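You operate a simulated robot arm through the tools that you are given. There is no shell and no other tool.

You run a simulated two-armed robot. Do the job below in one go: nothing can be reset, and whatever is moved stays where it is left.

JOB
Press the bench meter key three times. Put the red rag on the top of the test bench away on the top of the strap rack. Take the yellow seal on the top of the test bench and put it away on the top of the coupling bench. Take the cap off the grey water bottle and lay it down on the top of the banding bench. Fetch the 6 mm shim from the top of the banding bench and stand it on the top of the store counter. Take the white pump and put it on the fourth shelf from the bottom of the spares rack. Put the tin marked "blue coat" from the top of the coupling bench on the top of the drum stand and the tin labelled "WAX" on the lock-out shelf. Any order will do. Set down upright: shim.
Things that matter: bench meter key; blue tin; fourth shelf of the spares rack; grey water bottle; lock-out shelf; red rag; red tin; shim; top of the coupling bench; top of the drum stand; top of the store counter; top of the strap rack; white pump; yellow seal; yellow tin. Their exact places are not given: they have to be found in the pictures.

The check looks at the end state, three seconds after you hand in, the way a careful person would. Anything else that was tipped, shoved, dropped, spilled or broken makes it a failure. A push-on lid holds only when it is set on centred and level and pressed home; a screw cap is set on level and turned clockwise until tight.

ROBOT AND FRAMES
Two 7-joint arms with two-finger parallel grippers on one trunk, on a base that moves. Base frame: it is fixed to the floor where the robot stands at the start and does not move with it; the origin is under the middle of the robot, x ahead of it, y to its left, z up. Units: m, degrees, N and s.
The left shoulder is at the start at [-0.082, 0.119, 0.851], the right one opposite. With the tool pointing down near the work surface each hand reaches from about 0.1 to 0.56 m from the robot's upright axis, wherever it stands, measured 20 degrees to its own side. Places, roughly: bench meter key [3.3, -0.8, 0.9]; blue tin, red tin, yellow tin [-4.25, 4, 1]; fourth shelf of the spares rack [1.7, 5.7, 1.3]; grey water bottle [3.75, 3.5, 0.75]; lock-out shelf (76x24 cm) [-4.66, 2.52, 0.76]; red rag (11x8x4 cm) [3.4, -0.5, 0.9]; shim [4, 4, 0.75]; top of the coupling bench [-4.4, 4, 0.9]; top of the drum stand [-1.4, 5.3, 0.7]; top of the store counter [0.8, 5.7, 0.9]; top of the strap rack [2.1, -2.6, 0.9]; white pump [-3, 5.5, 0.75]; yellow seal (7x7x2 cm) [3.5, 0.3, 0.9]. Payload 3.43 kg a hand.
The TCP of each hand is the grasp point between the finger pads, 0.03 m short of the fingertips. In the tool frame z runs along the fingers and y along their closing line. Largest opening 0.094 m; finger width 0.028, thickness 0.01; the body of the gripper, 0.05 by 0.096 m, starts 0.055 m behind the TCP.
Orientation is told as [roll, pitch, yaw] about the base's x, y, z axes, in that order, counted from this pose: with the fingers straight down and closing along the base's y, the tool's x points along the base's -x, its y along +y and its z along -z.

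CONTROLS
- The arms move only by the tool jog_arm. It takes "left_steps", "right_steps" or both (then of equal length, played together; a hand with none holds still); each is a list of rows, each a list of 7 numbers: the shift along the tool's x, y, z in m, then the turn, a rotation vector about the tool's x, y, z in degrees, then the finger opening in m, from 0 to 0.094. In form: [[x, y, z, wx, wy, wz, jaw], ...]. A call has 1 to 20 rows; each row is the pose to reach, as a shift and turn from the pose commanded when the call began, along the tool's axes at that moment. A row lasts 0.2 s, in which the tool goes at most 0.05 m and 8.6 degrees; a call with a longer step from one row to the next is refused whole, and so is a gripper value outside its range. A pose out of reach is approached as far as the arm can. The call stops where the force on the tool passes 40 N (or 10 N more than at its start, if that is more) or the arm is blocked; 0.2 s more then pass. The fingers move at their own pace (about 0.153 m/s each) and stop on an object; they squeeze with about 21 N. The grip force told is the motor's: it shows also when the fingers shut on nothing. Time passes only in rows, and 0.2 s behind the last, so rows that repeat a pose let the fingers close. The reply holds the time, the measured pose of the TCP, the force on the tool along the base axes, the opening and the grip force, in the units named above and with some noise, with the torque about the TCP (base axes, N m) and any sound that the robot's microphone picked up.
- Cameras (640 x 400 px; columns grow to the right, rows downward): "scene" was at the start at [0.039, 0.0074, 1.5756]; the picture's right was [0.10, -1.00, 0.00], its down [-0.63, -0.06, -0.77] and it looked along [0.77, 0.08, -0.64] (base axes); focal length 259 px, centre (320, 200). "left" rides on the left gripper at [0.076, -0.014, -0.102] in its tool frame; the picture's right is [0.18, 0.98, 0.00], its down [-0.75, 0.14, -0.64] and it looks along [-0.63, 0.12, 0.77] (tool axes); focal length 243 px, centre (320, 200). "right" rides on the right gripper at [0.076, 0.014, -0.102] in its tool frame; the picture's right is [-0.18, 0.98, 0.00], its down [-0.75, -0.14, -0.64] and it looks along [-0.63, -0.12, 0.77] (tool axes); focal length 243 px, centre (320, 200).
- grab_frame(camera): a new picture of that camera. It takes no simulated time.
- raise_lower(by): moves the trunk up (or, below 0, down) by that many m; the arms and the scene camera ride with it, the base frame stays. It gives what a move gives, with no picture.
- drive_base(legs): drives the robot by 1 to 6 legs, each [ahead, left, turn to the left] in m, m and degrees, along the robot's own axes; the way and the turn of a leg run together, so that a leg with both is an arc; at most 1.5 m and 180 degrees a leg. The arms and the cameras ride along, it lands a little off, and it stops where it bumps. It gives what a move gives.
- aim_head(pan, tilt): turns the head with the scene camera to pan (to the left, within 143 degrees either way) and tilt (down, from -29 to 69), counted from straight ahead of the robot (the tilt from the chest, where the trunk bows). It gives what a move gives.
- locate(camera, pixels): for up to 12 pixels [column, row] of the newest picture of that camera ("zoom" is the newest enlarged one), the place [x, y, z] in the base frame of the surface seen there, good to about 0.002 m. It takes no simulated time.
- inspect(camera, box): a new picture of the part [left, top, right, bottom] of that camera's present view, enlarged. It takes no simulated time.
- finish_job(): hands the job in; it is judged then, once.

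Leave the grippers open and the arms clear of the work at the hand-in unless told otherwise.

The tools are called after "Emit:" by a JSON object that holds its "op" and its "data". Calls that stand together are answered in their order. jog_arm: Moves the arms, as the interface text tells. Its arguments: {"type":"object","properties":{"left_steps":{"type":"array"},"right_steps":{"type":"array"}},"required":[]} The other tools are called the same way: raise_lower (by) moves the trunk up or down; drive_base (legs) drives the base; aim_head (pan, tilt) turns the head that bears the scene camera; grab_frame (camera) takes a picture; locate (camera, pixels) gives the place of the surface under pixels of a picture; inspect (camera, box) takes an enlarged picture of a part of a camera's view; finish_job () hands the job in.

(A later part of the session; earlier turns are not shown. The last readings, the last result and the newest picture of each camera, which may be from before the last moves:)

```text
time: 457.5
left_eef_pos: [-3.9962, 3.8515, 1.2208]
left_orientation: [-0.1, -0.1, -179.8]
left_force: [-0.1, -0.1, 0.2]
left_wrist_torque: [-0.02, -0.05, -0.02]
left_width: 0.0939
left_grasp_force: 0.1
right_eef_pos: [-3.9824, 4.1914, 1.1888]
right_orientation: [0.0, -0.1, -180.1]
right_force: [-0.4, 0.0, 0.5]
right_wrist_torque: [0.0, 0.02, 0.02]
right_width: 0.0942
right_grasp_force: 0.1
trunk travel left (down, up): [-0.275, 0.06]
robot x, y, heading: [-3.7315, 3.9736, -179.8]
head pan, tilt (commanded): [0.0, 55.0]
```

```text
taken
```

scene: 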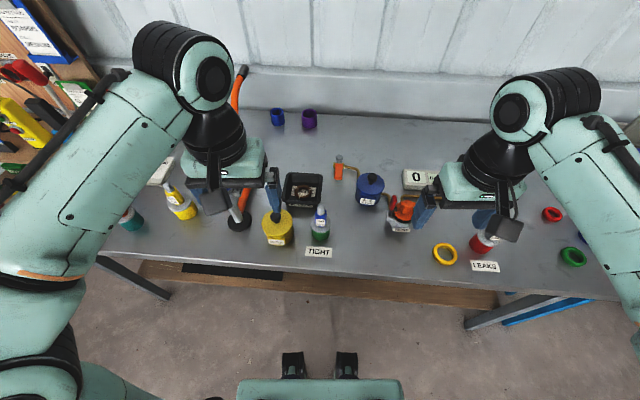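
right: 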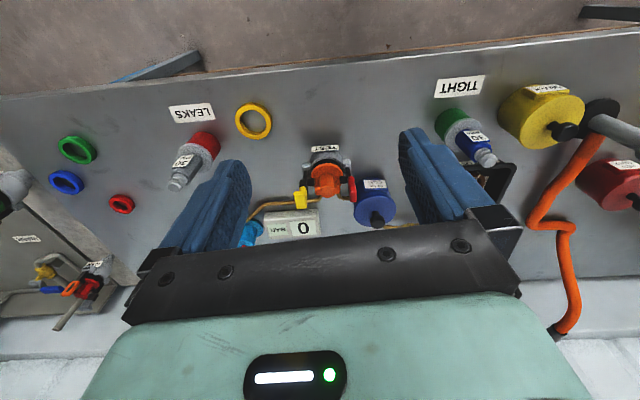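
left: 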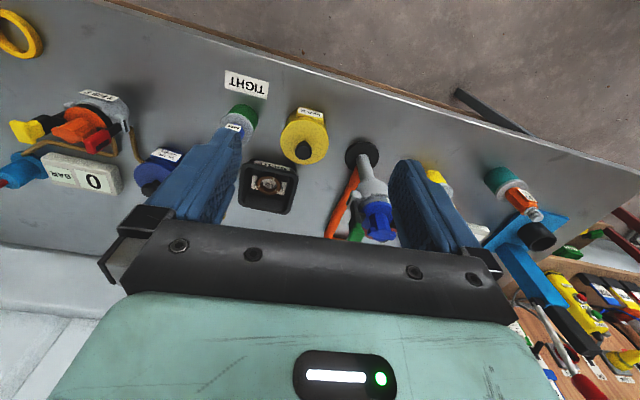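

I zoom onto the blue tin and onto WAX from this nearer view.

Emit:
{"op": "inspect", "data": {"camera": "scene", "box": [325, 145, 435, 245]}}

Emit:
{"op": "locate", "data": {"camera": "zoom", "pixels": [[280, 150], [225, 150], [330, 150], [280, 130], [280, 175], [275, 112], [280, 230], [300, 135], [345, 165], [340, 215], [225, 125], [195, 120]]}}

Emit:
{"op": "inspect", "data": {"camera": "scene", "box": [220, 170, 340, 270]}}

```text
4.00 times, centred on (380, 195) of scene
```

zoom: 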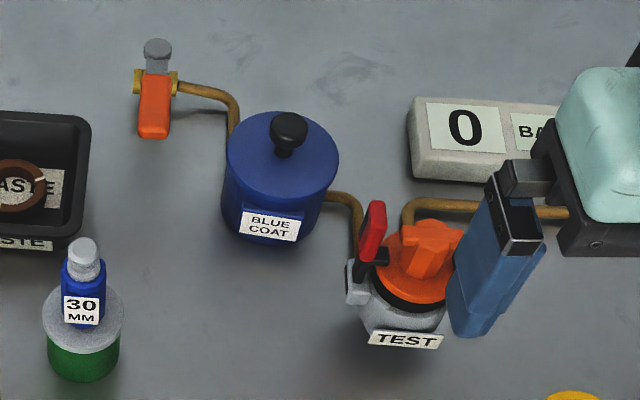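

```text
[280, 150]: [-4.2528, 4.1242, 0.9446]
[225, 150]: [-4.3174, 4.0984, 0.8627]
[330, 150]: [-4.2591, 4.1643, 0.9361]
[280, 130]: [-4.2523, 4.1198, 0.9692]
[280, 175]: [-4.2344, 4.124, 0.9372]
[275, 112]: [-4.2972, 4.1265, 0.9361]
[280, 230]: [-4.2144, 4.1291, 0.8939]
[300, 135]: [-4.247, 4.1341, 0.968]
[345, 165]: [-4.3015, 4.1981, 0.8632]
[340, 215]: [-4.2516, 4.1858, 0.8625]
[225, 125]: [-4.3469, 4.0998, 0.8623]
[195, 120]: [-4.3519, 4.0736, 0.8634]
```

```text
4.00 times, centred on (280, 220) of scene
```

zoom: 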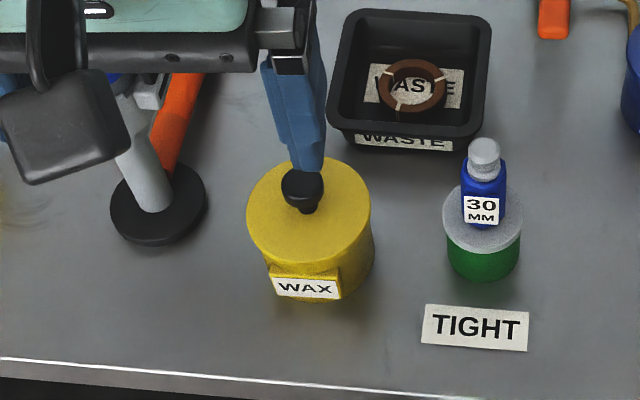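

The thin pipe runs diagonally behind the blue tin. If the fingers close along the pipe's direction (hand yaw 134°), both fingers stay clear of pipe, tap and TEST valve. I bring the right hand above the tin at z≈1.06 with that yaw.

Emit:
{"op": "jog_arm", "data": {"right_steps": [[-0.034, 0.008, 0.005, 0, 0, 6, 0.094], [-0.068, 0.016, 0.015, 0, 0, 12, 0.094], [-0.102, 0.0245, 0.03, 0, 0, 18, 0.094], [-0.136, 0.0325, 0.045, 0, 0, 24, 0.094], [-0.17, 0.041, 0.06, 0, 0, 30, 0.094], [-0.204, 0.049, 0.075, 0, 0, 36, 0.094], [-0.238, 0.057, 0.1, 0, 0, 42, 0.094], [-0.2706, 0.0649, 0.129, 0, 0, 46, 0.094], [-0.2706, 0.0649, 0.129, 0, 0, 46, 0.094]]}}

Emit:
{"op": "grab_frame", "data": {"camera": "right"}}

Emit:
{"op": "inspect", "data": {"camera": "scene", "box": [310, 120, 450, 240]}}

```text
time: 459.5
left_eef_pos: [-3.9979, 3.8505, 1.2194]
left_orientation: [0.0, 0.0, -179.7]
left_force: [-0.2, -1.2, 0.5]
left_wrist_torque: [-0.01, -0.02, 0.0]
left_width: 0.0941
left_grasp_force: 0.0
right_eef_pos: [-4.2368, 4.1282, 1.0583]
right_orientation: [0.1, 0.1, 134.1]
right_force: [-0.3, -0.9, -0.2]
right_wrist_torque: [0.0, 0.0, -0.01]
right_width: 0.0942
right_grasp_force: 0.0
right hand out of reach, approached as far as the arm can: row 8, 9
trunk travel left (down, up): [-0.275, 0.06]
robot x, y, heading: [-3.7307, 3.9744, -180.2]
head pan, tilt (commanded): [0.0, 55.0]
```

```text
taken
```

right: 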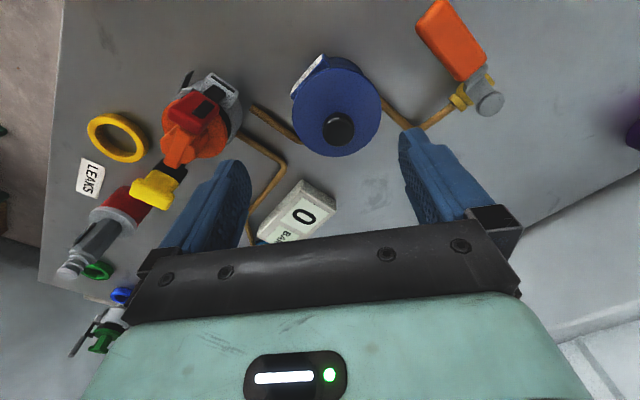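

```text
3.33 times, centred on (380, 180) of scene
```

zoom: 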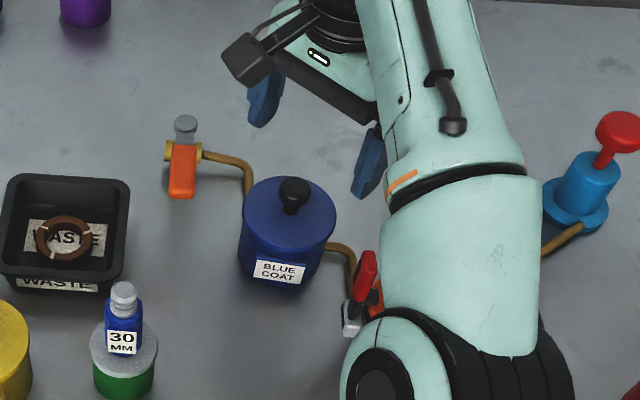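

The arm fell 1.6 cm short at this height. I drive 3.5 cm closer (the base still clears the bench edge) and check.

Emit:
{"op": "drive_base", "data": {"legs": [[0.035, 0, 0]]}}

Emit:
{"op": "grab_frame", "data": {"camera": "right"}}

Emit:
{"op": "locate", "data": {"camera": "right", "pixels": [[338, 128], [300, 110], [378, 110], [335, 60], [335, 155], [300, 135], [400, 122], [285, 125]]}}

```text
time: 460.4
left_eef_pos: [-4.0313, 3.8517, 1.2197]
left_orientation: [0.0, -0.1, -179.7]
left_force: [0.6, -0.9, -0.5]
left_wrist_torque: [-0.02, -0.01, 0.01]
left_width: 0.0941
left_grasp_force: 0.1
right_eef_pos: [-4.2695, 4.128, 1.0586]
right_orientation: [0.1, 0.0, 134.0]
right_force: [-0.4, 0.3, -0.5]
right_wrist_torque: [-0.01, -0.03, 0.02]
right_width: 0.094
right_grasp_force: 0.0
trunk travel left (down, up): [-0.275, 0.06]
robot x, y, heading: [-3.7645, 3.9763, -179.9]
head pan, tilt (commanded): [0.0, 55.0]
```

```text
taken
```

right: 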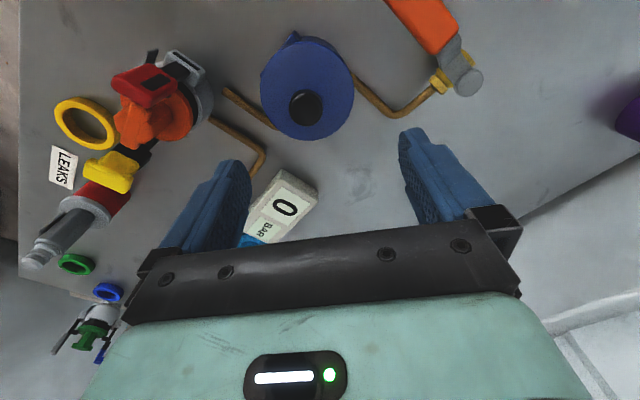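

```text
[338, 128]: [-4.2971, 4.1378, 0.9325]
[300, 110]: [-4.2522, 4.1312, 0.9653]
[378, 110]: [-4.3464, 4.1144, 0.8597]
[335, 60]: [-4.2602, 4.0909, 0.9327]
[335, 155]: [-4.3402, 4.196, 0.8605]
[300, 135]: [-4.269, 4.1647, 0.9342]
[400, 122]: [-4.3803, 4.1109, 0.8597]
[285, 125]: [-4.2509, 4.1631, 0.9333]
```

After the shift the hand is at (−4.27, 4.128). I correct 1.6 cm and lower to z≈0.985, tips just over lid height.

Emit:
{"op": "jog_arm", "data": {"right_steps": [[0.006, -0.005, 0.0, 0, 0, 0, 0.094], [0.0119, -0.0101, 0.01, 0, 0, 0, 0.094], [0.0119, -0.0101, 0.04, 0, 0, 0, 0.094], [0.0119, -0.0101, 0.0735, 0, 0, 0, 0.094], [0.0119, -0.0101, 0.0735, 0, 0, 0, 0.094]]}}

Emit:
{"op": "grab_frame", "data": {"camera": "right"}}

Emit:
{"op": "locate", "data": {"camera": "right", "pixels": [[320, 130], [300, 100], [340, 110], [260, 120], [385, 120], [325, 70]]}}

```text
time: 461.6
left_eef_pos: [-4.0295, 3.8515, 1.2207]
left_orientation: [0.0, -0.1, -179.9]
left_force: [-0.1, -0.1, -0.4]
left_wrist_torque: [0.03, -0.01, 0.01]
left_width: 0.0939
left_grasp_force: 0.0
right_eef_pos: [-4.2535, 4.1277, 0.9855]
right_orientation: [0.3, -0.1, 134.1]
right_force: [0.1, -0.7, -0.5]
right_wrist_torque: [-0.01, 0.01, -0.01]
right_width: 0.0939
right_grasp_force: 0.2
trunk travel left (down, up): [-0.275, 0.06]
robot x, y, heading: [-3.7654, 3.9751, -179.9]
head pan, tilt (commanded): [0.0, 55.0]
```

```text
taken
```

right: 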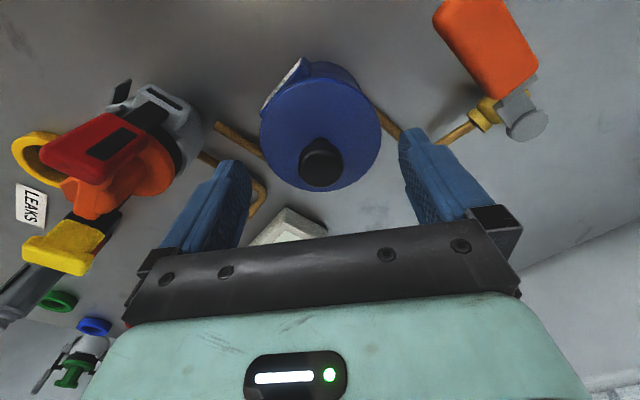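

```text
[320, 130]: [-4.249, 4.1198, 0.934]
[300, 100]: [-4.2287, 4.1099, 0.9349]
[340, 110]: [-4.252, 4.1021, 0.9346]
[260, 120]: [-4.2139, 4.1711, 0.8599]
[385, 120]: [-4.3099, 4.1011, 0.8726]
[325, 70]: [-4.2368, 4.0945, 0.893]
```

The tin is centred between the fingers. I check where the pipes are relative to the front finger's landing point (−4.216, 4.163).

Emit:
{"op": "locate", "data": {"camera": "right", "pixels": [[217, 126], [240, 140], [258, 152], [205, 158], [262, 188], [378, 112], [395, 130], [455, 135], [258, 205]]}}

```text
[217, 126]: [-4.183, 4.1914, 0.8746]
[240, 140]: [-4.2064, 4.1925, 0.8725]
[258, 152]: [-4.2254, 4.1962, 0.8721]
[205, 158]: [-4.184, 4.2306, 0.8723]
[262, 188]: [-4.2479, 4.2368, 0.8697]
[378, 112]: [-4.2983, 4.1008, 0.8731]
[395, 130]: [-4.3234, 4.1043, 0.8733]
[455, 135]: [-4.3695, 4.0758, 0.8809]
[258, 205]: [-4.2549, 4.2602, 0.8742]
```

Both fingers keep more than 1 cm clear of the pipe (z 0.873) if the tips stay at z≈0.89. I lower to TCP z≈0.921 and close.

Emit:
{"op": "jog_arm", "data": {"right_steps": [[0, 0, 0.02, 0, 0, 0, 0.094], [0, 0, 0.04, 0, 0, 0, 0.094], [0, 0, 0.055, 0, 0, 0, 0.094], [0, 0, 0.0645, 0, 0, 0, 0.094], [0, 0, 0.0645, 0, 0, 0, 0.085], [0, 0, 0.0645, 0, 0, 0, 0.07], [0, 0, 0.0645, 0, 0, 0, 0.0], [0, 0, 0.0645, 0, 0, 0, 0.0], [0, 0, 0.0645, 0, 0, 0, 0.0]]}}

Emit:
{"op": "grab_frame", "data": {"camera": "right"}}

```text
time: 463.6
left_eef_pos: [-4.0301, 3.8521, 1.2201]
left_orientation: [0.0, -0.1, -179.9]
left_force: [0.4, 0.8, 0.1]
left_wrist_torque: [-0.02, 0.01, -0.02]
left_width: 0.094
left_grasp_force: 0.0
right_eef_pos: [-4.2546, 4.1257, 0.9224]
right_orientation: [0.1, 0.0, 133.9]
right_force: [2.1, 1.7, 1.6]
right_wrist_torque: [0.0, 0.0, -0.01]
right_width: 0.0848
right_grasp_force: 21.3
trunk travel left (down, up): [-0.275, 0.06]
robot x, y, heading: [-3.7678, 3.9756, -179.8]
head pan, tilt (commanded): [0.0, 55.0]
```

```text
taken
```

right: 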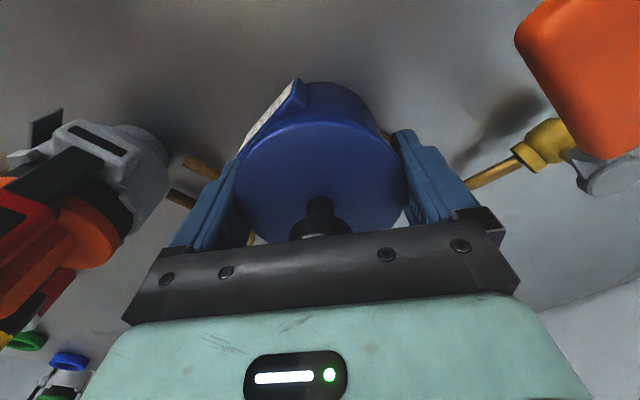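

Gripped at 0.085 m. I lift just 2 cm slowly and check that tin and lid come together.

Emit:
{"op": "jog_arm", "data": {"right_steps": [[0, 0, -0.002, 0, 0, 0, 0], [0, 0, -0.005, 0, 0, 0, 0], [0, 0, -0.009, 0, 0, 0, 0], [0, 0, -0.014, 0, 0, 0, 0], [0, 0, -0.02, 0, 0, 0, 0], [0, 0, -0.02, 0, 0, 0, 0]]}}

Emit:
{"op": "grab_frame", "data": {"camera": "right"}}

Emit:
{"op": "inspect", "data": {"camera": "scene", "box": [310, 120, 450, 240]}}

```text
time: 465.0
left_eef_pos: [-4.0311, 3.8498, 1.2196]
left_orientation: [0.0, -0.2, -179.7]
left_force: [-0.6, 0.4, 0.0]
left_wrist_torque: [0.02, 0.01, 0.02]
left_width: 0.0941
left_grasp_force: 0.0
right_eef_pos: [-4.2547, 4.1259, 0.9404]
right_orientation: [0.2, 0.0, 134.0]
right_force: [0.2, 0.1, -0.8]
right_wrist_torque: [-0.04, 0.01, 0.01]
right_width: 0.0846
right_grasp_force: 21.4
trunk travel left (down, up): [-0.275, 0.06]
robot x, y, heading: [-3.7664, 3.9746, -180.0]
head pan, tilt (commanded): [0.0, 55.0]
heard: snap
```

```text
taken
```

right: 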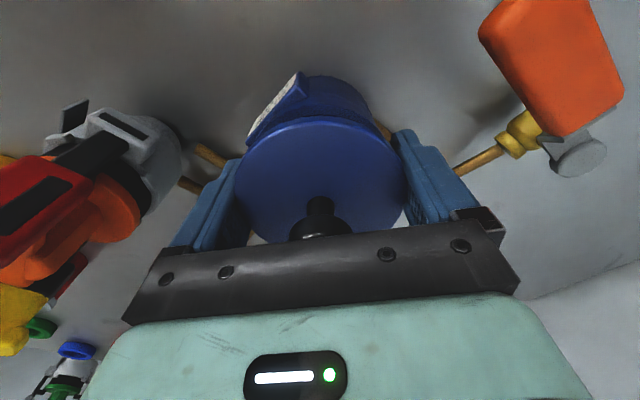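

```text
3.33 times, centred on (380, 180) of scene
```

zoom: 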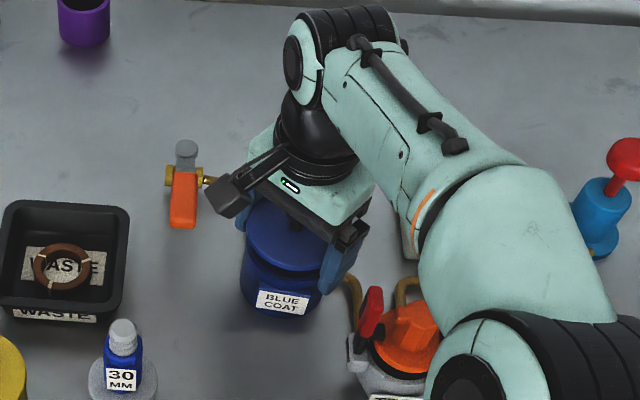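

A "snap" was heard and the force is tiny: the lid came off in the fingers while the tin stayed on the bench. The lid is wider than the body. I put it straight back: lower the same 2 cm and press home.

Emit:
{"op": "jog_arm", "data": {"right_steps": [[0, 0, 0.008, 0, 0, 0, 0], [0, 0, 0.014, 0, 0, 0, 0], [0, 0, 0.017, 0, 0, 0, 0], [0, 0, 0.019, 0, 0, 0, 0], [0, 0, 0.02, 0, 0, 0, 0], [0, 0, 0.021, 0, 0, 0, 0]]}}

Emit:
{"op": "grab_frame", "data": {"camera": "right"}}

```text
time: 466.4
left_eef_pos: [-4.0303, 3.8506, 1.2201]
left_orientation: [0.1, -0.1, -180.0]
left_force: [0.3, -0.6, -0.5]
left_wrist_torque: [0.02, -0.04, 0.01]
left_width: 0.0942
left_grasp_force: 0.0
right_eef_pos: [-4.2545, 4.1261, 0.9184]
right_orientation: [0.1, 0.0, 134.0]
right_force: [0.8, -0.5, 0.0]
right_wrist_torque: [-0.01, 0.01, 0.02]
right_width: 0.0846
right_grasp_force: 21.3
trunk travel left (down, up): [-0.275, 0.06]
robot x, y, heading: [-3.7674, 3.9754, -180.1]
head pan, tilt (commanded): [0.0, 55.0]
```

```text
taken
```

right: 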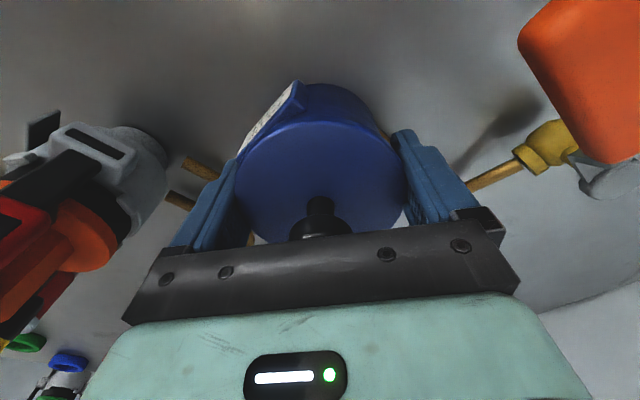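

No force yet, no sound. I press further down in half-millimetre steps, watching for force or a snap.

Emit:
{"op": "jog_arm", "data": {"right_steps": [[0, 0, 0.0005, 0, 0, 0, 0], [0, 0, 0.001, 0, 0, 0, 0], [0, 0, 0.0015, 0, 0, 0, 0], [0, 0, 0.002, 0, 0, 0, 0], [0, 0, 0.0025, 0, 0, 0, 0], [0, 0, 0.003, 0, 0, 0, 0]]}}

```text
time: 467.8
left_eef_pos: [-4.0289, 3.8521, 1.2215]
left_orientation: [0.0, -0.1, -179.9]
left_force: [0.1, -0.2, -0.3]
left_wrist_torque: [-0.03, 0.06, 0.0]
left_width: 0.0941
left_grasp_force: 0.0
right_eef_pos: [-4.2549, 4.1271, 0.9192]
right_orientation: [0.5, -0.4, 133.9]
right_force: [-4.0, 5.8, 28.8]
right_wrist_torque: [0.04, 0.04, 0.02]
right_width: 0.0849
right_grasp_force: 21.3
trunk travel left (down, up): [-0.275, 0.06]
robot x, y, heading: [-3.7655, 3.9724, -179.9]
head pan, tilt (commanded): [0.0, 55.0]
heard: snap
```

A snap with 29 N: the lid is pressed home again. I open the fingers in place and rise clear.

Emit:
{"op": "jog_arm", "data": {"right_steps": [[0, 0, 0.003, 0, 0, 0, 0.094], [0, 0, 0.003, 0, 0, 0, 0.094], [0, 0, 0.003, 0, 0, 0, 0.094], [0, 0, -0.02, 0, 0, 0, 0.094], [0, 0, -0.06, 0, 0, 0, 0.094], [0, 0, -0.1, 0, 0, 0, 0.094], [0, 0, -0.14, 0, 0, 0, 0.094], [0, 0, -0.18, 0, 0, 0, 0.094]]}}

Emit:
{"op": "grab_frame", "data": {"camera": "right"}}

```text
time: 469.6
left_eef_pos: [-4.0309, 3.8514, 1.22]
left_orientation: [0.0, 0.0, -179.7]
left_force: [-0.4, 1.8, 0.3]
left_wrist_torque: [0.01, 0.03, -0.05]
left_width: 0.094
left_grasp_force: 0.0
right_eef_pos: [-4.2531, 4.1281, 1.0946]
right_orientation: [0.0, 0.1, 134.1]
right_force: [0.7, -0.7, 0.8]
right_wrist_torque: [0.04, 0.01, 0.01]
right_width: 0.0937
right_grasp_force: 0.0
trunk travel left (down, up): [-0.275, 0.06]
robot x, y, heading: [-3.7666, 3.9724, -180.0]
head pan, tilt (commanded): [0.0, 55.0]
```

```text
taken
```

right: 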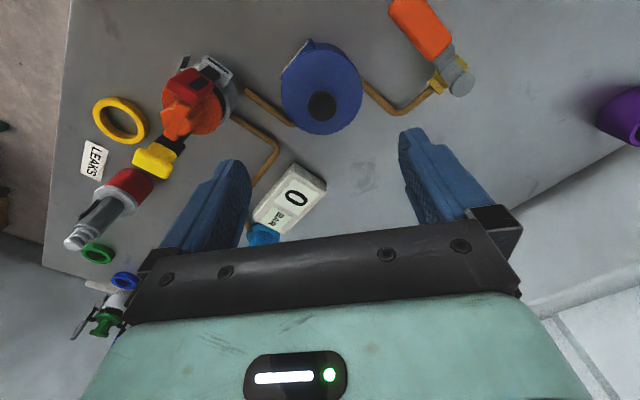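

The blue tin sits as before with its lid on. I bring the right hand back to neutral and then study lid and body edges to plan a side grip on the body.

Emit:
{"op": "jog_arm", "data": {"right_steps": [[0, 0, -0.03, 0, 0, 0, 0.094], [0.018, -0.03, -0.05, 0, 0, -6, 0.094], [0.036, -0.06, -0.06, 0, 0, -12, 0.094], [0.054, -0.09, -0.07, 0, 0, -18, 0.094], [0.072, -0.12, -0.08, 0, 0, -24, 0.094], [0.09, -0.15, -0.09, 0, 0, -30, 0.094], [0.108, -0.18, -0.095, 0, 0, -36, 0.094], [0.125, -0.21, -0.095, 0, 0, -42, 0.094], [0.141, -0.239, -0.095, 0, 0, -46, 0.094], [0.141, -0.239, -0.095, 0, 0, -46, 0.094]]}}

Emit:
{"op": "inspect", "data": {"camera": "scene", "box": [335, 140, 405, 215]}}

Emit:
{"op": "inspect", "data": {"camera": "left", "box": [270, 90, 400, 190]}}

```text
time: 471.8
left_eef_pos: [-4.0306, 3.8504, 1.2202]
left_orientation: [0.0, -0.1, -179.8]
left_force: [-0.1, 0.0, -0.4]
left_wrist_torque: [-0.03, 0.0, -0.02]
left_width: 0.094
left_grasp_force: 0.0
right_eef_pos: [-3.9849, 4.1907, 1.19]
right_orientation: [0.1, -0.1, -179.8]
right_force: [0.0, 0.0, -0.1]
right_wrist_torque: [0.01, 0.0, -0.01]
right_width: 0.0941
right_grasp_force: 0.1
right hand out of reach, approached as far as the arm can: row 1
trunk travel left (down, up): [-0.275, 0.06]
robot x, y, heading: [-3.7636, 3.9746, -179.8]
head pan, tilt (commanded): [0.0, 55.0]
```

```text
5.33 times, centred on (370, 178) of scene
```

zoom: 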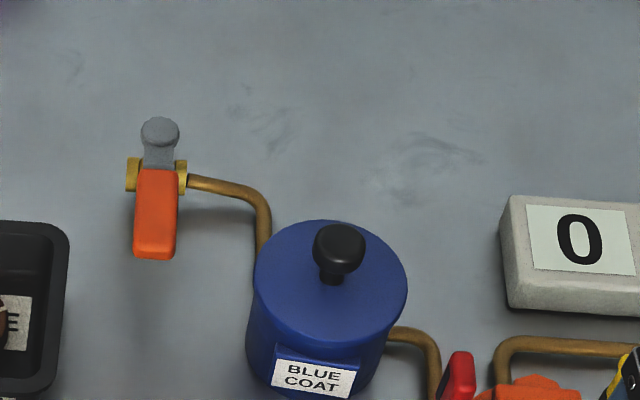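

```text
4.00 times, centred on (335, 140) of left
```

zoom: 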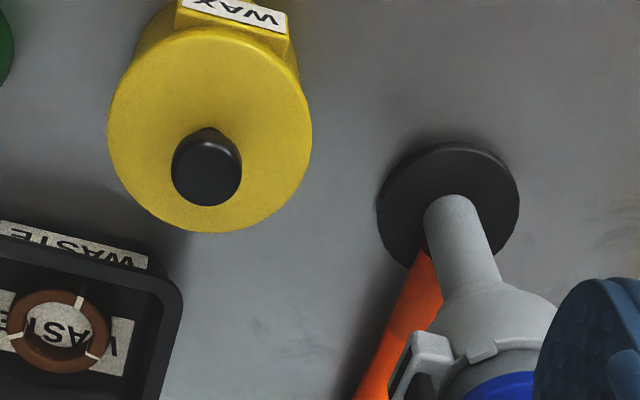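

I measure the profile of the blue tin's front (lid edge versus body) to find the lid's lower edge.

Emit:
{"op": "locate", "data": {"camera": "zoom", "pixels": [[210, 190], [115, 110], [300, 100], [200, 60], [210, 230], [210, 20], [150, 40], [260, 35], [285, 80]]}}

Emit:
{"op": "inspect", "data": {"camera": "scene", "box": [335, 160, 405, 225]}}

Emit:
{"op": "locate", "data": {"camera": "zoom", "pixels": [[285, 190], [285, 205], [285, 215], [285, 225], [285, 240], [285, 255], [270, 180], [263, 200], [258, 230], [380, 215], [375, 240], [385, 200]]}}

```text
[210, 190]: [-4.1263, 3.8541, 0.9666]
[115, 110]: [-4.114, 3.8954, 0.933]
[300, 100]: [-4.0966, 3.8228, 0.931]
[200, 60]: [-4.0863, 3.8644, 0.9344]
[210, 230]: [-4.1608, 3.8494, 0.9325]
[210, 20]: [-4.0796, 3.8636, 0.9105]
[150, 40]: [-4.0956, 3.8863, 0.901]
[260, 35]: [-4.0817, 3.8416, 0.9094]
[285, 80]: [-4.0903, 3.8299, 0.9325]
```

```text
6.15 times, centred on (370, 192) of scene
```

zoom: 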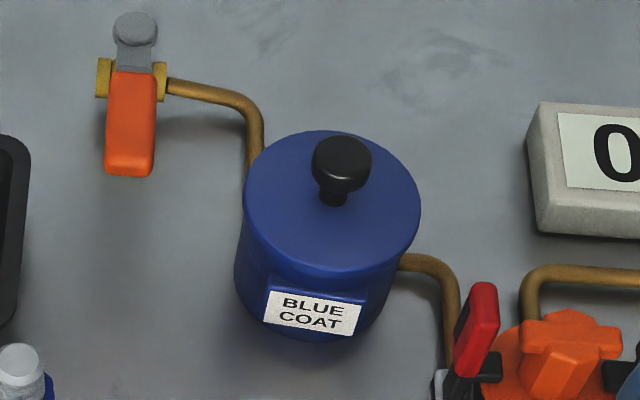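

```text
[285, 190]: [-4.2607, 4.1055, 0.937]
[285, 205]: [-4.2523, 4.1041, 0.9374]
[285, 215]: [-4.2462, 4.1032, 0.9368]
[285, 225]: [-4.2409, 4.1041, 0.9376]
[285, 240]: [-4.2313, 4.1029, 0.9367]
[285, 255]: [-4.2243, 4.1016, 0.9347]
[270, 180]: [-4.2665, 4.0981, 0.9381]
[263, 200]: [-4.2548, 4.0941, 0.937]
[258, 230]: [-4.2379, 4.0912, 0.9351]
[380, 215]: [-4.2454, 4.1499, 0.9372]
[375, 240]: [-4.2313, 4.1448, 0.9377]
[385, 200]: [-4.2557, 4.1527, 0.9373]
```

Emit:
{"op": "locate", "data": {"camera": "zoom", "pixels": [[252, 245], [252, 255], [252, 265], [252, 275], [252, 285], [252, 300], [390, 250], [390, 258], [390, 266], [390, 276], [385, 290], [300, 268]]}}

Emit:
{"op": "locate", "data": {"camera": "zoom", "pixels": [[340, 262], [340, 268], [340, 274], [340, 280], [340, 286], [300, 325], [310, 342], [340, 340], [237, 270], [237, 285], [240, 300], [410, 235]]}}

```text
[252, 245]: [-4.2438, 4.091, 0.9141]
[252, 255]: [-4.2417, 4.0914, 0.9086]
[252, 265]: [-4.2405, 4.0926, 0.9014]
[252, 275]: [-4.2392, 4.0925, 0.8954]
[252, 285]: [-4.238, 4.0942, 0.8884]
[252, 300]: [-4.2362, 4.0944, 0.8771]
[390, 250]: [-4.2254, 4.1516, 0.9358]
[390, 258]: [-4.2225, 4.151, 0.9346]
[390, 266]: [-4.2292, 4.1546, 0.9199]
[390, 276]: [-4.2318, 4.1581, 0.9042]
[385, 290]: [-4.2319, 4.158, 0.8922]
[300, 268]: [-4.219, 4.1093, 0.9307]
```

```text
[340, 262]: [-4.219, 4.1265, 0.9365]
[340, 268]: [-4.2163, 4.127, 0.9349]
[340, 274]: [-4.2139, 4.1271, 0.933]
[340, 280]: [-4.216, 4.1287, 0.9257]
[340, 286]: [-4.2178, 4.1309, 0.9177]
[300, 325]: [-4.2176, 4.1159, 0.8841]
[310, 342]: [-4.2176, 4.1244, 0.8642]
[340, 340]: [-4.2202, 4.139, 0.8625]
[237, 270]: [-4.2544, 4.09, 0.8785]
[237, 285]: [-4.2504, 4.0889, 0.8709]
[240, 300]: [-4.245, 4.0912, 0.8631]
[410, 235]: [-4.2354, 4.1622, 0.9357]
```

The blue tin's body is 7.5 cm wide (radius 0.0375) with the lid protruding from z≈0.926 up. So a side grip below the lid (z≈0.897) from the front is right. I back off and shift right so the left hand can do that, then turn the left hand by 160° in the air.

Emit:
{"op": "drive_base", "data": {"legs": [[-0.2, 0, 0], [0, -0.23, 0]]}}

Emit:
{"op": "jog_arm", "data": {"left_steps": [[0, 0, 0, 0, 0, -8, 0.088], [0, 0, 0, 0, 0, -16, 0.088], [0, 0, 0, 0, 0, -24, 0.088], [0, 0, 0, 0, 0, -32, 0.088], [0, 0, 0, 0, 0, -40, 0.088], [0, 0, 0, 0, 0, -48, 0.088], [0, 0, 0, 0, 0, -56, 0.088], [0, 0, 0, 0, 0, -64, 0.088], [0, 0, 0, 0, 0, -72, 0.088], [0, 0, 0, 0, 0, -80, 0.088], [0, 0, 0, 0, 0, -88, 0.088], [0, 0, 0, 0, 0, -96, 0.088], [0, 0, 0, 0, 0, -104, 0.088], [0, 0, 0, 0, 0, -112, 0.088], [0, 0, 0, 0, 0, -120, 0.088], [0, 0, 0, 0, 0, -128, 0.088], [0, 0, 0, 0, 0, -136, 0.088], [0, 0, 0, 0, 0, -144, 0.088], [0, 0, 0, 0, 0, -152, 0.088], [0, 0, 0, 0, 0, -160, 0.088]]}}

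```text
time: 475.6
left_eef_pos: [-3.8323, 4.0791, 1.2193]
left_orientation: [0.0, -0.1, 180.0]
left_force: [-0.3, -0.4, 0.1]
left_wrist_torque: [0.0, -0.01, 0.0]
left_width: 0.0941
left_grasp_force: 0.1
right_eef_pos: [-3.7855, 4.4194, 1.1912]
right_orientation: [0.2, -0.1, 179.7]
right_force: [-0.1, 0.5, 0.5]
right_wrist_torque: [0.01, -0.02, 0.01]
right_width: 0.0937
right_grasp_force: 0.0
trunk travel left (down, up): [-0.275, 0.06]
robot x, y, heading: [-3.5661, 4.2, 179.6]
head pan, tilt (commanded): [0.0, 55.0]
```

```text
time: 480.0
left_eef_pos: [-3.8002, 4.1763, 1.2213]
left_orientation: [1.0, 0.3, -38.6]
left_force: [0.4, -0.3, 0.7]
left_wrist_torque: [0.02, 0.0, 0.02]
left_width: 0.0877
left_grasp_force: 0.1
left hand out of reach, approached as far as the arm can: row 18, 19
right_eef_pos: [-3.7863, 4.4163, 1.1919]
right_orientation: [0.0, -0.2, 179.8]
right_force: [0.2, 0.3, 0.4]
right_wrist_torque: [0.05, 0.0, 0.0]
right_width: 0.0938
right_grasp_force: 0.1
trunk travel left (down, up): [-0.275, 0.06]
robot x, y, heading: [-3.5731, 4.2024, 179.9]
head pan, tilt (commanded): [0.0, 55.0]
stopped in row 20 (left hand): the arm was blocked; the commanded pose is now the measured one
```

The wrist's limit is about 140° relative to the robot. So I'll turn the robot itself 20° to the left (heading 200°), which gives the same approach line with a hand yaw of 138°. I reposition the base, still away from the bench.

Emit:
{"op": "drive_base", "data": {"legs": [[0, -0.172, 0], [0, 0, 20]]}}

Emit:
{"op": "jog_arm", "data": {"left_steps": [[0.01, 0.02, 0, 0, 0, 3.4, 0.088], [0.02, 0.04, 0, 0, 0, 3.4, 0.088], [0.03, 0.06, 0.0, 0, 0, 3.4, 0.088], [0.03, 0.06, 0.0, 0, 0, 3.4, 0.088]]}}

```text
time: 483.2
left_eef_pos: [-3.7786, 4.2726, 1.2203]
left_orientation: [0.8, 0.2, -18.5]
left_force: [-0.2, -0.4, -0.3]
left_wrist_torque: [-0.06, -0.03, 0.0]
left_width: 0.0879
left_grasp_force: 0.0
right_eef_pos: [-3.847, 4.5062, 1.1905]
right_orientation: [0.2, 0.0, -160.2]
right_force: [0.0, 1.0, -0.4]
right_wrist_torque: [0.03, 0.01, -0.02]
right_width: 0.094
right_grasp_force: 0.1
trunk travel left (down, up): [-0.275, 0.06]
robot x, y, heading: [-3.5694, 4.3759, -160.3]
head pan, tilt (commanded): [0.0, 55.0]
```

```text
time: 484.2
left_eef_pos: [-3.7892, 4.3403, 1.2216]
left_orientation: [0.9, 0.4, -22.0]
left_force: [-0.3, 0.0, 0.1]
left_wrist_torque: [0.04, -0.03, -0.03]
left_width: 0.0879
left_grasp_force: 0.1
right_eef_pos: [-3.8474, 4.5045, 1.1916]
right_orientation: [0.1, -0.1, -160.2]
right_force: [0.2, -0.4, 0.9]
right_wrist_torque: [0.01, -0.03, -0.03]
right_width: 0.0942
right_grasp_force: 0.1
trunk travel left (down, up): [-0.275, 0.06]
robot x, y, heading: [-3.5684, 4.3769, -160.1]
head pan, tilt (commanded): [0.0, 55.0]
```

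Hand yaw is now −22° in the base frame (138° relative). I move the hand forward over the bench edge at z≈1.15 and tilt it 70° so it points away from the robot, camera up.

Emit:
{"op": "jog_arm", "data": {"left_steps": [[0.026, -0.031, 0.01, 0, 0, 0, 0.088], [0.052, -0.062, 0.02, 0, 0, 0, 0.088], [0.078, -0.093, 0.03, 0, 0, 0, 0.088], [0.104, -0.124, 0.04, 0, 0, 0, 0.088], [0.13, -0.155, 0.05, 0, 0, 0, 0.088], [0.156, -0.187, 0.06, 0, 0, 0, 0.088], [0.1806, -0.2176, 0.07, 0, 0, 0, 0.088], [0.1806, -0.2176, 0.07, 0, 8, 0, 0.088], [0.1806, -0.2176, 0.07, 0, 16, 0, 0.088], [0.1806, -0.2176, 0.07, 0, 24, 0, 0.088], [0.1806, -0.2176, 0.07, 0, 32, 0, 0.088], [0.1806, -0.2176, 0.07, 0, 40, 0, 0.088], [0.1806, -0.2176, 0.07, 0, 48, 0, 0.088], [0.1806, -0.2176, 0.07, 0, 56, 0, 0.088], [0.1806, -0.2176, 0.07, 0, 63, 0, 0.088], [0.1806, -0.2176, 0.07, 0, 70, 0, 0.088], [0.1806, -0.2176, 0.07, 0, 70, 0, 0.088]]}}

Emit:
{"op": "grab_frame", "data": {"camera": "scene"}}

Emit:
{"op": "grab_frame", "data": {"camera": "left"}}

```text
time: 487.8
left_eef_pos: [-4.1635, 4.1817, 1.2248]
left_orientation: [2.4, 70.4, -19.9]
left_force: [0.1, 0.3, -0.7]
left_wrist_torque: [0.02, 0.0, 0.03]
left_width: 0.0879
left_grasp_force: 0.0
left hand out of reach, approached as far as the arm can: row 5, 6, 7, 8, 9, 10, 11, 12, 13, 14, 15, 16, 17
right_eef_pos: [-3.8473, 4.5049, 1.1912]
right_orientation: [0.1, -0.3, -160.3]
right_force: [-0.5, 0.7, 0.2]
right_wrist_torque: [0.02, 0.01, 0.04]
right_width: 0.0939
right_grasp_force: 0.0
trunk travel left (down, up): [-0.275, 0.06]
robot x, y, heading: [-3.5663, 4.3727, -160.5]
head pan, tilt (commanded): [0.0, 55.0]
```

```text
taken
```

scene: 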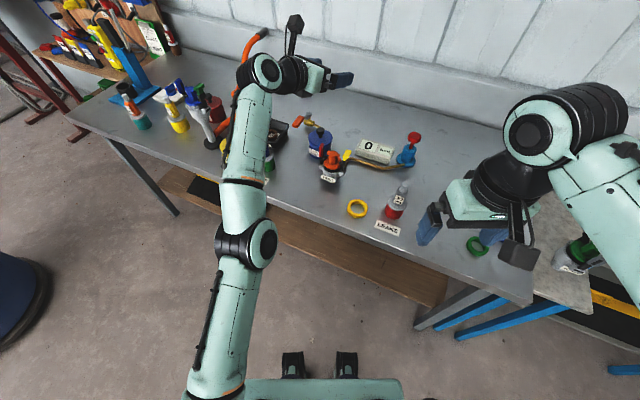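

```text
taken
```

left: 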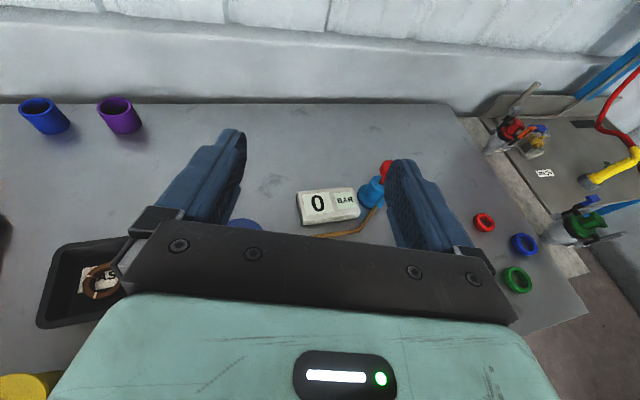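

The arm reached the tilt only fully stretched, so that pose is at its wrist limit. A better way: hold the hand in its natural roll (camera below) but tilted only 50°, fingers 40° below horizontal, gripping the body under the lid; the geometry leaves 2 cm under the camera. I first undo this tilt.

Emit:
{"op": "jog_arm", "data": {"left_steps": [[0, 0, 0, 0, -8, 0, 0.088], [0, 0, 0, 0, -16, 0, 0.088], [0, 0, 0, 0, -24, 0, 0.088], [0, 0, 0, 0, -32, 0, 0.088], [0, 0, 0, 0, -40, 0, 0.088], [0, 0, 0, 0, -48, 0, 0.088], [0, 0, 0, 0, -56, 0, 0.088], [0, 0, 0, 0, -64, 0, 0.088], [0, 0, 0, 0, -70, 0, 0.088], [0, 0, 0, 0, -70, 0, 0.088]]}}

Emit:
{"op": "grab_frame", "data": {"camera": "scene"}}

```text
time: 490.0
left_eef_pos: [-3.9944, 4.234, 1.1017]
left_orientation: [1.0, 0.3, -21.9]
left_force: [0.1, -0.1, -0.7]
left_wrist_torque: [0.01, 0.0, -0.02]
left_width: 0.0878
left_grasp_force: 0.1
left hand out of reach, approached as far as the arm can: row 1, 2, 3, 4, 5, 6, 7, 8, 9, 10
right_eef_pos: [-3.8471, 4.5036, 1.191]
right_orientation: [-0.1, -0.1, -160.3]
right_force: [-0.4, -0.7, -0.5]
right_wrist_torque: [0.02, -0.02, 0.0]
right_width: 0.0941
right_grasp_force: 0.0
trunk travel left (down, up): [-0.275, 0.06]
robot x, y, heading: [-3.568, 4.3765, -160.3]
head pan, tilt (commanded): [0.0, 55.0]
```

```text
taken
```

scene: 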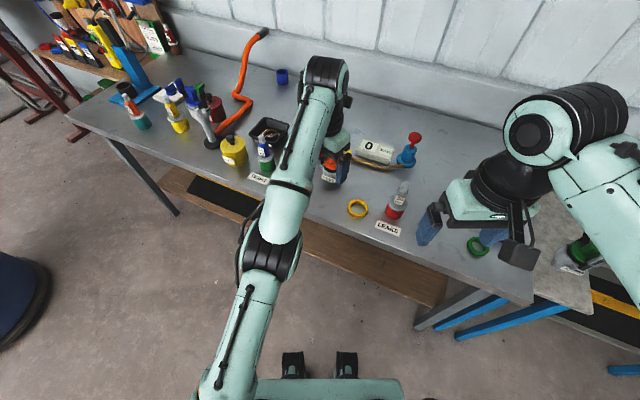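

The hand is vertical again. I retract it towards the robot and turn it back to neutral yaw.

Emit:
{"op": "jog_arm", "data": {"left_steps": [[-0.01, 0.01, -0.02, 0, 0, 8, 0.094], [-0.02, 0.02, -0.04, 0, 0, 16, 0.094], [-0.03, 0.035, -0.06, 0, 0, 24, 0.094], [-0.045, 0.05, -0.08, 0, 0, 32, 0.094], [-0.06, 0.065, -0.08, 0, 0, 40, 0.094], [-0.07, 0.08, -0.08, 0, 0, 48, 0.094], [-0.08, 0.09, -0.08, 0, 0, 56, 0.094], [-0.09, 0.1, -0.08, 0, 0, 64, 0.094], [-0.1, 0.11, -0.08, 0, 0, 72, 0.094], [-0.11, 0.12, -0.08, 0, 0, 80, 0.094], [-0.12, 0.13, -0.08, 0, 0, 88, 0.094], [-0.13, 0.14, -0.08, 0, 0, 96, 0.094], [-0.14, 0.15, -0.08, 0, 0, 104, 0.094], [-0.148, 0.155, -0.08, 0, 0, 112, 0.094], [-0.148, 0.155, -0.08, 0, 0, 120, 0.094], [-0.148, 0.155, -0.08, 0, 0, 128, 0.094], [-0.148, 0.155, -0.08, 0, 0, 136, 0.094], [-0.148, 0.155, -0.08, 0, 0, 138, 0.094]]}}

```text
time: 493.8
left_eef_pos: [-3.7981, 4.3231, 1.1893]
left_orientation: [-0.8, 0.4, -160.2]
left_force: [0.2, 0.4, 0.0]
left_wrist_torque: [0.01, 0.03, 0.02]
left_width: 0.0941
left_grasp_force: 0.1
left hand out of reach, approached as far as the arm can: row 4
right_eef_pos: [-3.8475, 4.5071, 1.1912]
right_orientation: [0.2, -0.2, -160.2]
right_force: [0.1, 0.0, -0.2]
right_wrist_torque: [-0.01, -0.02, 0.04]
right_width: 0.094
right_grasp_force: 0.0
trunk travel left (down, up): [-0.275, 0.06]
robot x, y, heading: [-3.5669, 4.3743, -160.3]
head pan, tilt (commanded): [0.0, 55.0]
```

I turn the base straight again and take a position slightly back, at about (−3.6, 4.17).

Emit:
{"op": "drive_base", "data": {"legs": [[0, 0, -19.7], [0.033, 0.204, 0]]}}

```text
time: 497.3
left_eef_pos: [-3.8349, 4.1992, 1.1899]
left_orientation: [-0.9, 0.4, -179.7]
left_force: [-0.2, -0.1, 0.6]
left_wrist_torque: [-0.02, 0.02, 0.0]
left_width: 0.0942
left_grasp_force: 0.1
right_eef_pos: [-3.8194, 4.3865, 1.1907]
right_orientation: [0.1, -0.1, -180.0]
right_force: [0.2, -0.2, 0.0]
right_wrist_torque: [-0.01, 0.0, -0.01]
right_width: 0.094
right_grasp_force: 0.1
trunk travel left (down, up): [-0.275, 0.06]
robot x, y, heading: [-3.5993, 4.1714, -180.4]
head pan, tilt (commanded): [0.0, 55.0]
```

Now the left hand: forward to about (−4.04, 4.13, 1.13) with yaw 160°, also trimming the small orientation error.

Emit:
{"op": "jog_arm", "data": {"left_steps": [[-0.03, 0.01, 0.0, 0.9, 0.4, 3, 0.094], [-0.06, 0.02, 0.01, 0.9, 0.4, 6, 0.094], [-0.09, 0.03, 0.02, 0.9, 0.4, 10, 0.094], [-0.12, 0.04, 0.03, 0.9, 0.4, 14, 0.094], [-0.15, 0.05, 0.04, 0.9, 0.4, 17, 0.094], [-0.18, 0.06, 0.05, 0.9, 0.4, 20, 0.094], [-0.204, 0.068, 0.06, 0.9, 0.4, 20, 0.094], [-0.204, 0.068, 0.06, 0.9, 0.4, 20, 0.094]]}}

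Emit:
{"op": "jog_arm", "data": {"left_steps": [[0, 0, 0, 0, -8, 0, 0.094], [0, 0, 0, 0, -16, 0, 0.094], [0, 0, 0, 0, -24, 0, 0.094], [0, 0, 0, 0, -32, 0, 0.094], [0, 0, 0, 0, -40, 0, 0.094], [0, 0, 0, 0, -46, 0, 0.094], [0, 0, 0, 0, -50, 0, 0.094], [0, 0, 0, 0, -50, 0, 0.094]]}}

Emit:
{"op": "grab_frame", "data": {"camera": "scene"}}

Emit:
{"op": "grab_frame", "data": {"camera": "left"}}

```text
time: 499.1
left_eef_pos: [-4.0374, 4.1294, 1.1266]
left_orientation: [-1.8, 0.2, 160.2]
left_force: [0.1, -0.6, 0.3]
left_wrist_torque: [-0.02, -0.01, 0.01]
left_width: 0.0938
left_grasp_force: 0.0
right_eef_pos: [-3.8191, 4.3884, 1.1921]
right_orientation: [0.1, -0.3, -180.0]
right_force: [0.5, 0.6, 0.2]
right_wrist_torque: [0.01, -0.02, 0.0]
right_width: 0.094
right_grasp_force: 0.1
trunk travel left (down, up): [-0.275, 0.06]
robot x, y, heading: [-3.5982, 4.1715, -179.7]
head pan, tilt (commanded): [0.0, 55.0]
```

```text
time: 500.9
left_eef_pos: [-4.0378, 4.1319, 1.1278]
left_orientation: [-2.9, -49.9, 162.4]
left_force: [-0.1, 0.8, 0.1]
left_wrist_torque: [0.01, 0.0, -0.03]
left_width: 0.0937
left_grasp_force: 0.0
right_eef_pos: [-3.82, 4.3867, 1.1913]
right_orientation: [0.0, 0.0, -180.0]
right_force: [-0.1, 0.1, 0.3]
right_wrist_torque: [-0.02, -0.01, 0.0]
right_width: 0.0941
right_grasp_force: 0.0
trunk travel left (down, up): [-0.275, 0.06]
robot x, y, heading: [-3.6024, 4.1691, -180.0]
head pan, tilt (commanded): [0.0, 55.0]
```

```text
taken
```

scene: 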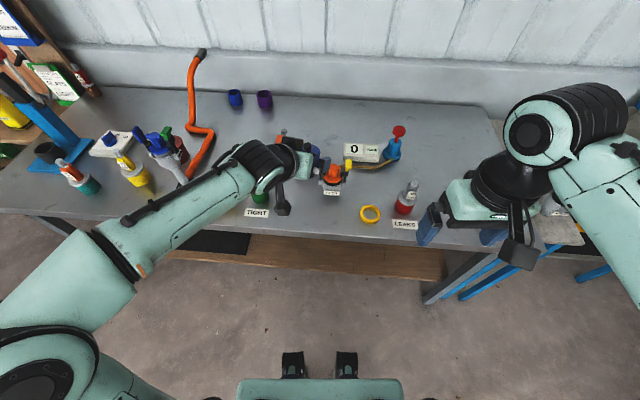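

```text
taken
```

left: 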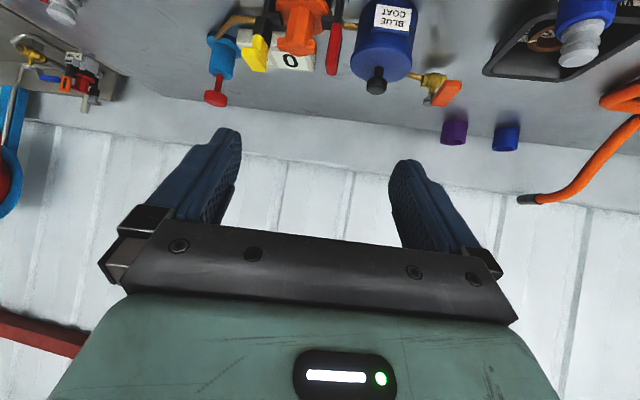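

The tilted pose is good. The hand has a 2° roll error which I'll trim (turn +2.4° about its axis). I drive 13 cm ahead so the tin comes in reach; the hand stays above everything at z≈1.13.

Emit:
{"op": "drive_base", "data": {"legs": [[0.13, 0, 0]]}}

Emit:
{"op": "grab_frame", "data": {"camera": "left"}}

```text
time: 502.2
left_eef_pos: [-4.167, 4.1327, 1.1289]
left_orientation: [-2.8, -49.8, 162.4]
left_force: [-0.7, 0.3, 0.8]
left_wrist_torque: [-0.02, 0.01, -0.01]
left_width: 0.094
left_grasp_force: 0.1
right_eef_pos: [-3.9484, 4.3874, 1.1911]
right_orientation: [0.0, -0.1, 180.0]
right_force: [-0.8, 0.6, -0.6]
right_wrist_torque: [0.0, -0.01, -0.01]
right_width: 0.0937
right_grasp_force: 0.1
trunk travel left (down, up): [-0.275, 0.06]
robot x, y, heading: [-3.7263, 4.1724, -179.9]
head pan, tilt (commanded): [0.0, 55.0]
```

```text
taken
```

left: 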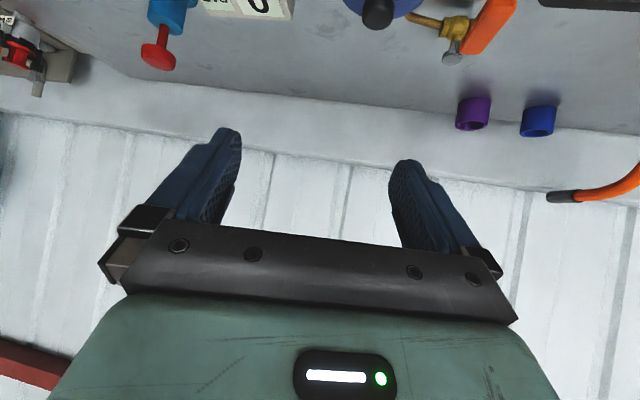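

I go sideways to the line of approach, trim the roll, and descend to z≈1.0 first.

Emit:
{"op": "jog_arm", "data": {"left_steps": [[0.0172, 0.0194, -0.0214, 0, 0, 1.2, 0.088], [0.0343, 0.0387, -0.0428, 0, 0, 2.44, 0.088], [0.0672, 0.0401, -0.0152, 0, 0, 2.44, 0.088], [0.1, 0.0415, 0.0124, 0, 0, 2.44, 0.088], [0.1329, 0.0429, 0.0401, 0, 0, 2.44, 0.088], [0.1329, 0.0429, 0.0401, 0, 0, 2.44, 0.088]]}}

Emit:
{"op": "grab_frame", "data": {"camera": "left"}}

Emit:
{"op": "grab_frame", "data": {"camera": "scene"}}

```text
time: 503.6
left_eef_pos: [-4.1283, 4.0769, 1.0008]
left_orientation: [-0.1, -49.7, 158.5]
left_force: [0.8, 0.0, -0.6]
left_wrist_torque: [-0.03, -0.01, -0.01]
left_width: 0.0879
left_grasp_force: 0.0
right_eef_pos: [-3.9484, 4.3883, 1.1901]
right_orientation: [0.1, -0.2, 180.0]
right_force: [0.8, 0.3, -0.8]
right_wrist_torque: [-0.02, 0.01, -0.01]
right_width: 0.0941
right_grasp_force: 0.0
trunk travel left (down, up): [-0.275, 0.06]
robot x, y, heading: [-3.7282, 4.1707, -179.8]
head pan, tilt (commanded): [0.0, 55.0]
```

```text
taken
```

left: 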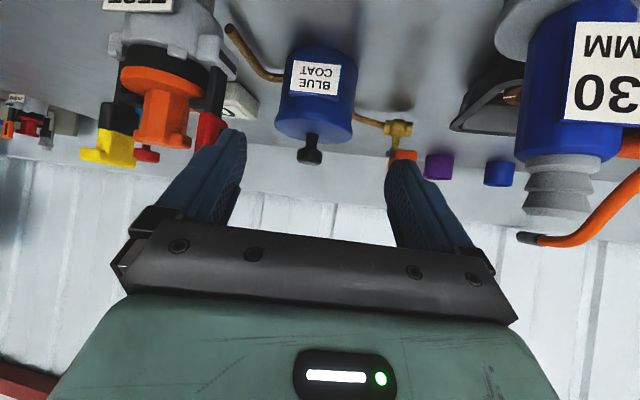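

```text
taken
```

scene: 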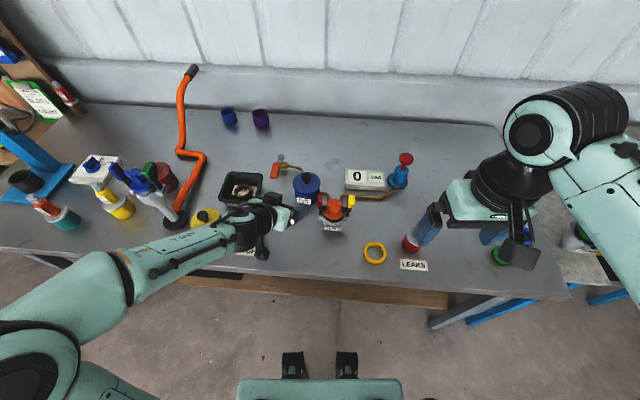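

The forearm comes in low from the left across the front of WAX. I check the arm's height there before lowering further.

Emit:
{"op": "locate", "data": {"camera": "scene", "pixels": [[235, 225], [205, 240], [170, 255], [130, 265], [90, 290], [240, 240], [205, 213], [262, 247], [60, 350], [215, 250], [180, 280]]}}

Emit:
{"op": "inspect", "data": {"camera": "scene", "box": [150, 160, 350, 290]}}

```text
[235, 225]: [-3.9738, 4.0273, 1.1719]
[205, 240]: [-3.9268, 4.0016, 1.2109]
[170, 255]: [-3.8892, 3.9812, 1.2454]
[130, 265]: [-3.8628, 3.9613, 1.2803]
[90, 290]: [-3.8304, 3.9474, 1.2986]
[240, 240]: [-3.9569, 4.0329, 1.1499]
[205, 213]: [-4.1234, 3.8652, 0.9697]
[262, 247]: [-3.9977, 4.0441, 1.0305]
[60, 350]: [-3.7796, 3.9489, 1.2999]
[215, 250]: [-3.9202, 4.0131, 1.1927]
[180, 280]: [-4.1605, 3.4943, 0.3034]
```

```text
3.08 times, centred on (250, 225) of scene
```

zoom: 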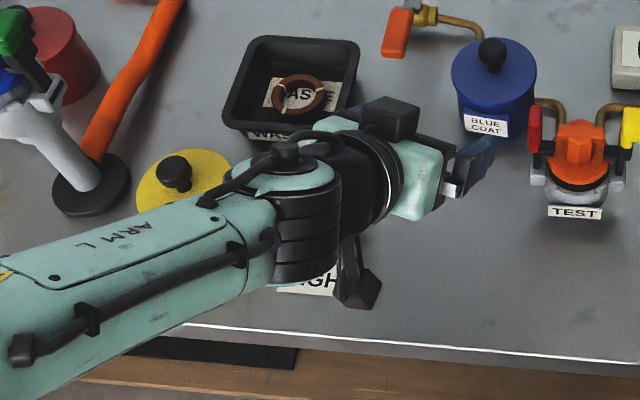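

The 30 MM bottle looms large at the right of the left picture. I measure its position relative to the hand before lowering.

Emit:
{"op": "locate", "data": {"camera": "left", "pixels": [[600, 60], [540, 60], [560, 150], [560, 190], [520, 30], [635, 130], [500, 20], [580, 20], [205, 130], [215, 60], [190, 40], [330, 130]]}}

```text
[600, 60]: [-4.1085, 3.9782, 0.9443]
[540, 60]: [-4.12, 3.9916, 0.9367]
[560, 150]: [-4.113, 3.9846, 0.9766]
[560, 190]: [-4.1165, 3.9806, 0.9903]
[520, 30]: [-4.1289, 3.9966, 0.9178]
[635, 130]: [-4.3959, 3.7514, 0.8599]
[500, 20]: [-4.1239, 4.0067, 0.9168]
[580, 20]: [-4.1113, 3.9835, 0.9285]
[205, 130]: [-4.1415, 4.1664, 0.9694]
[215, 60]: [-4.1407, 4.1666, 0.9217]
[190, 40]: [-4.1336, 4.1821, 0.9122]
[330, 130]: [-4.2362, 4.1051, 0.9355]
```

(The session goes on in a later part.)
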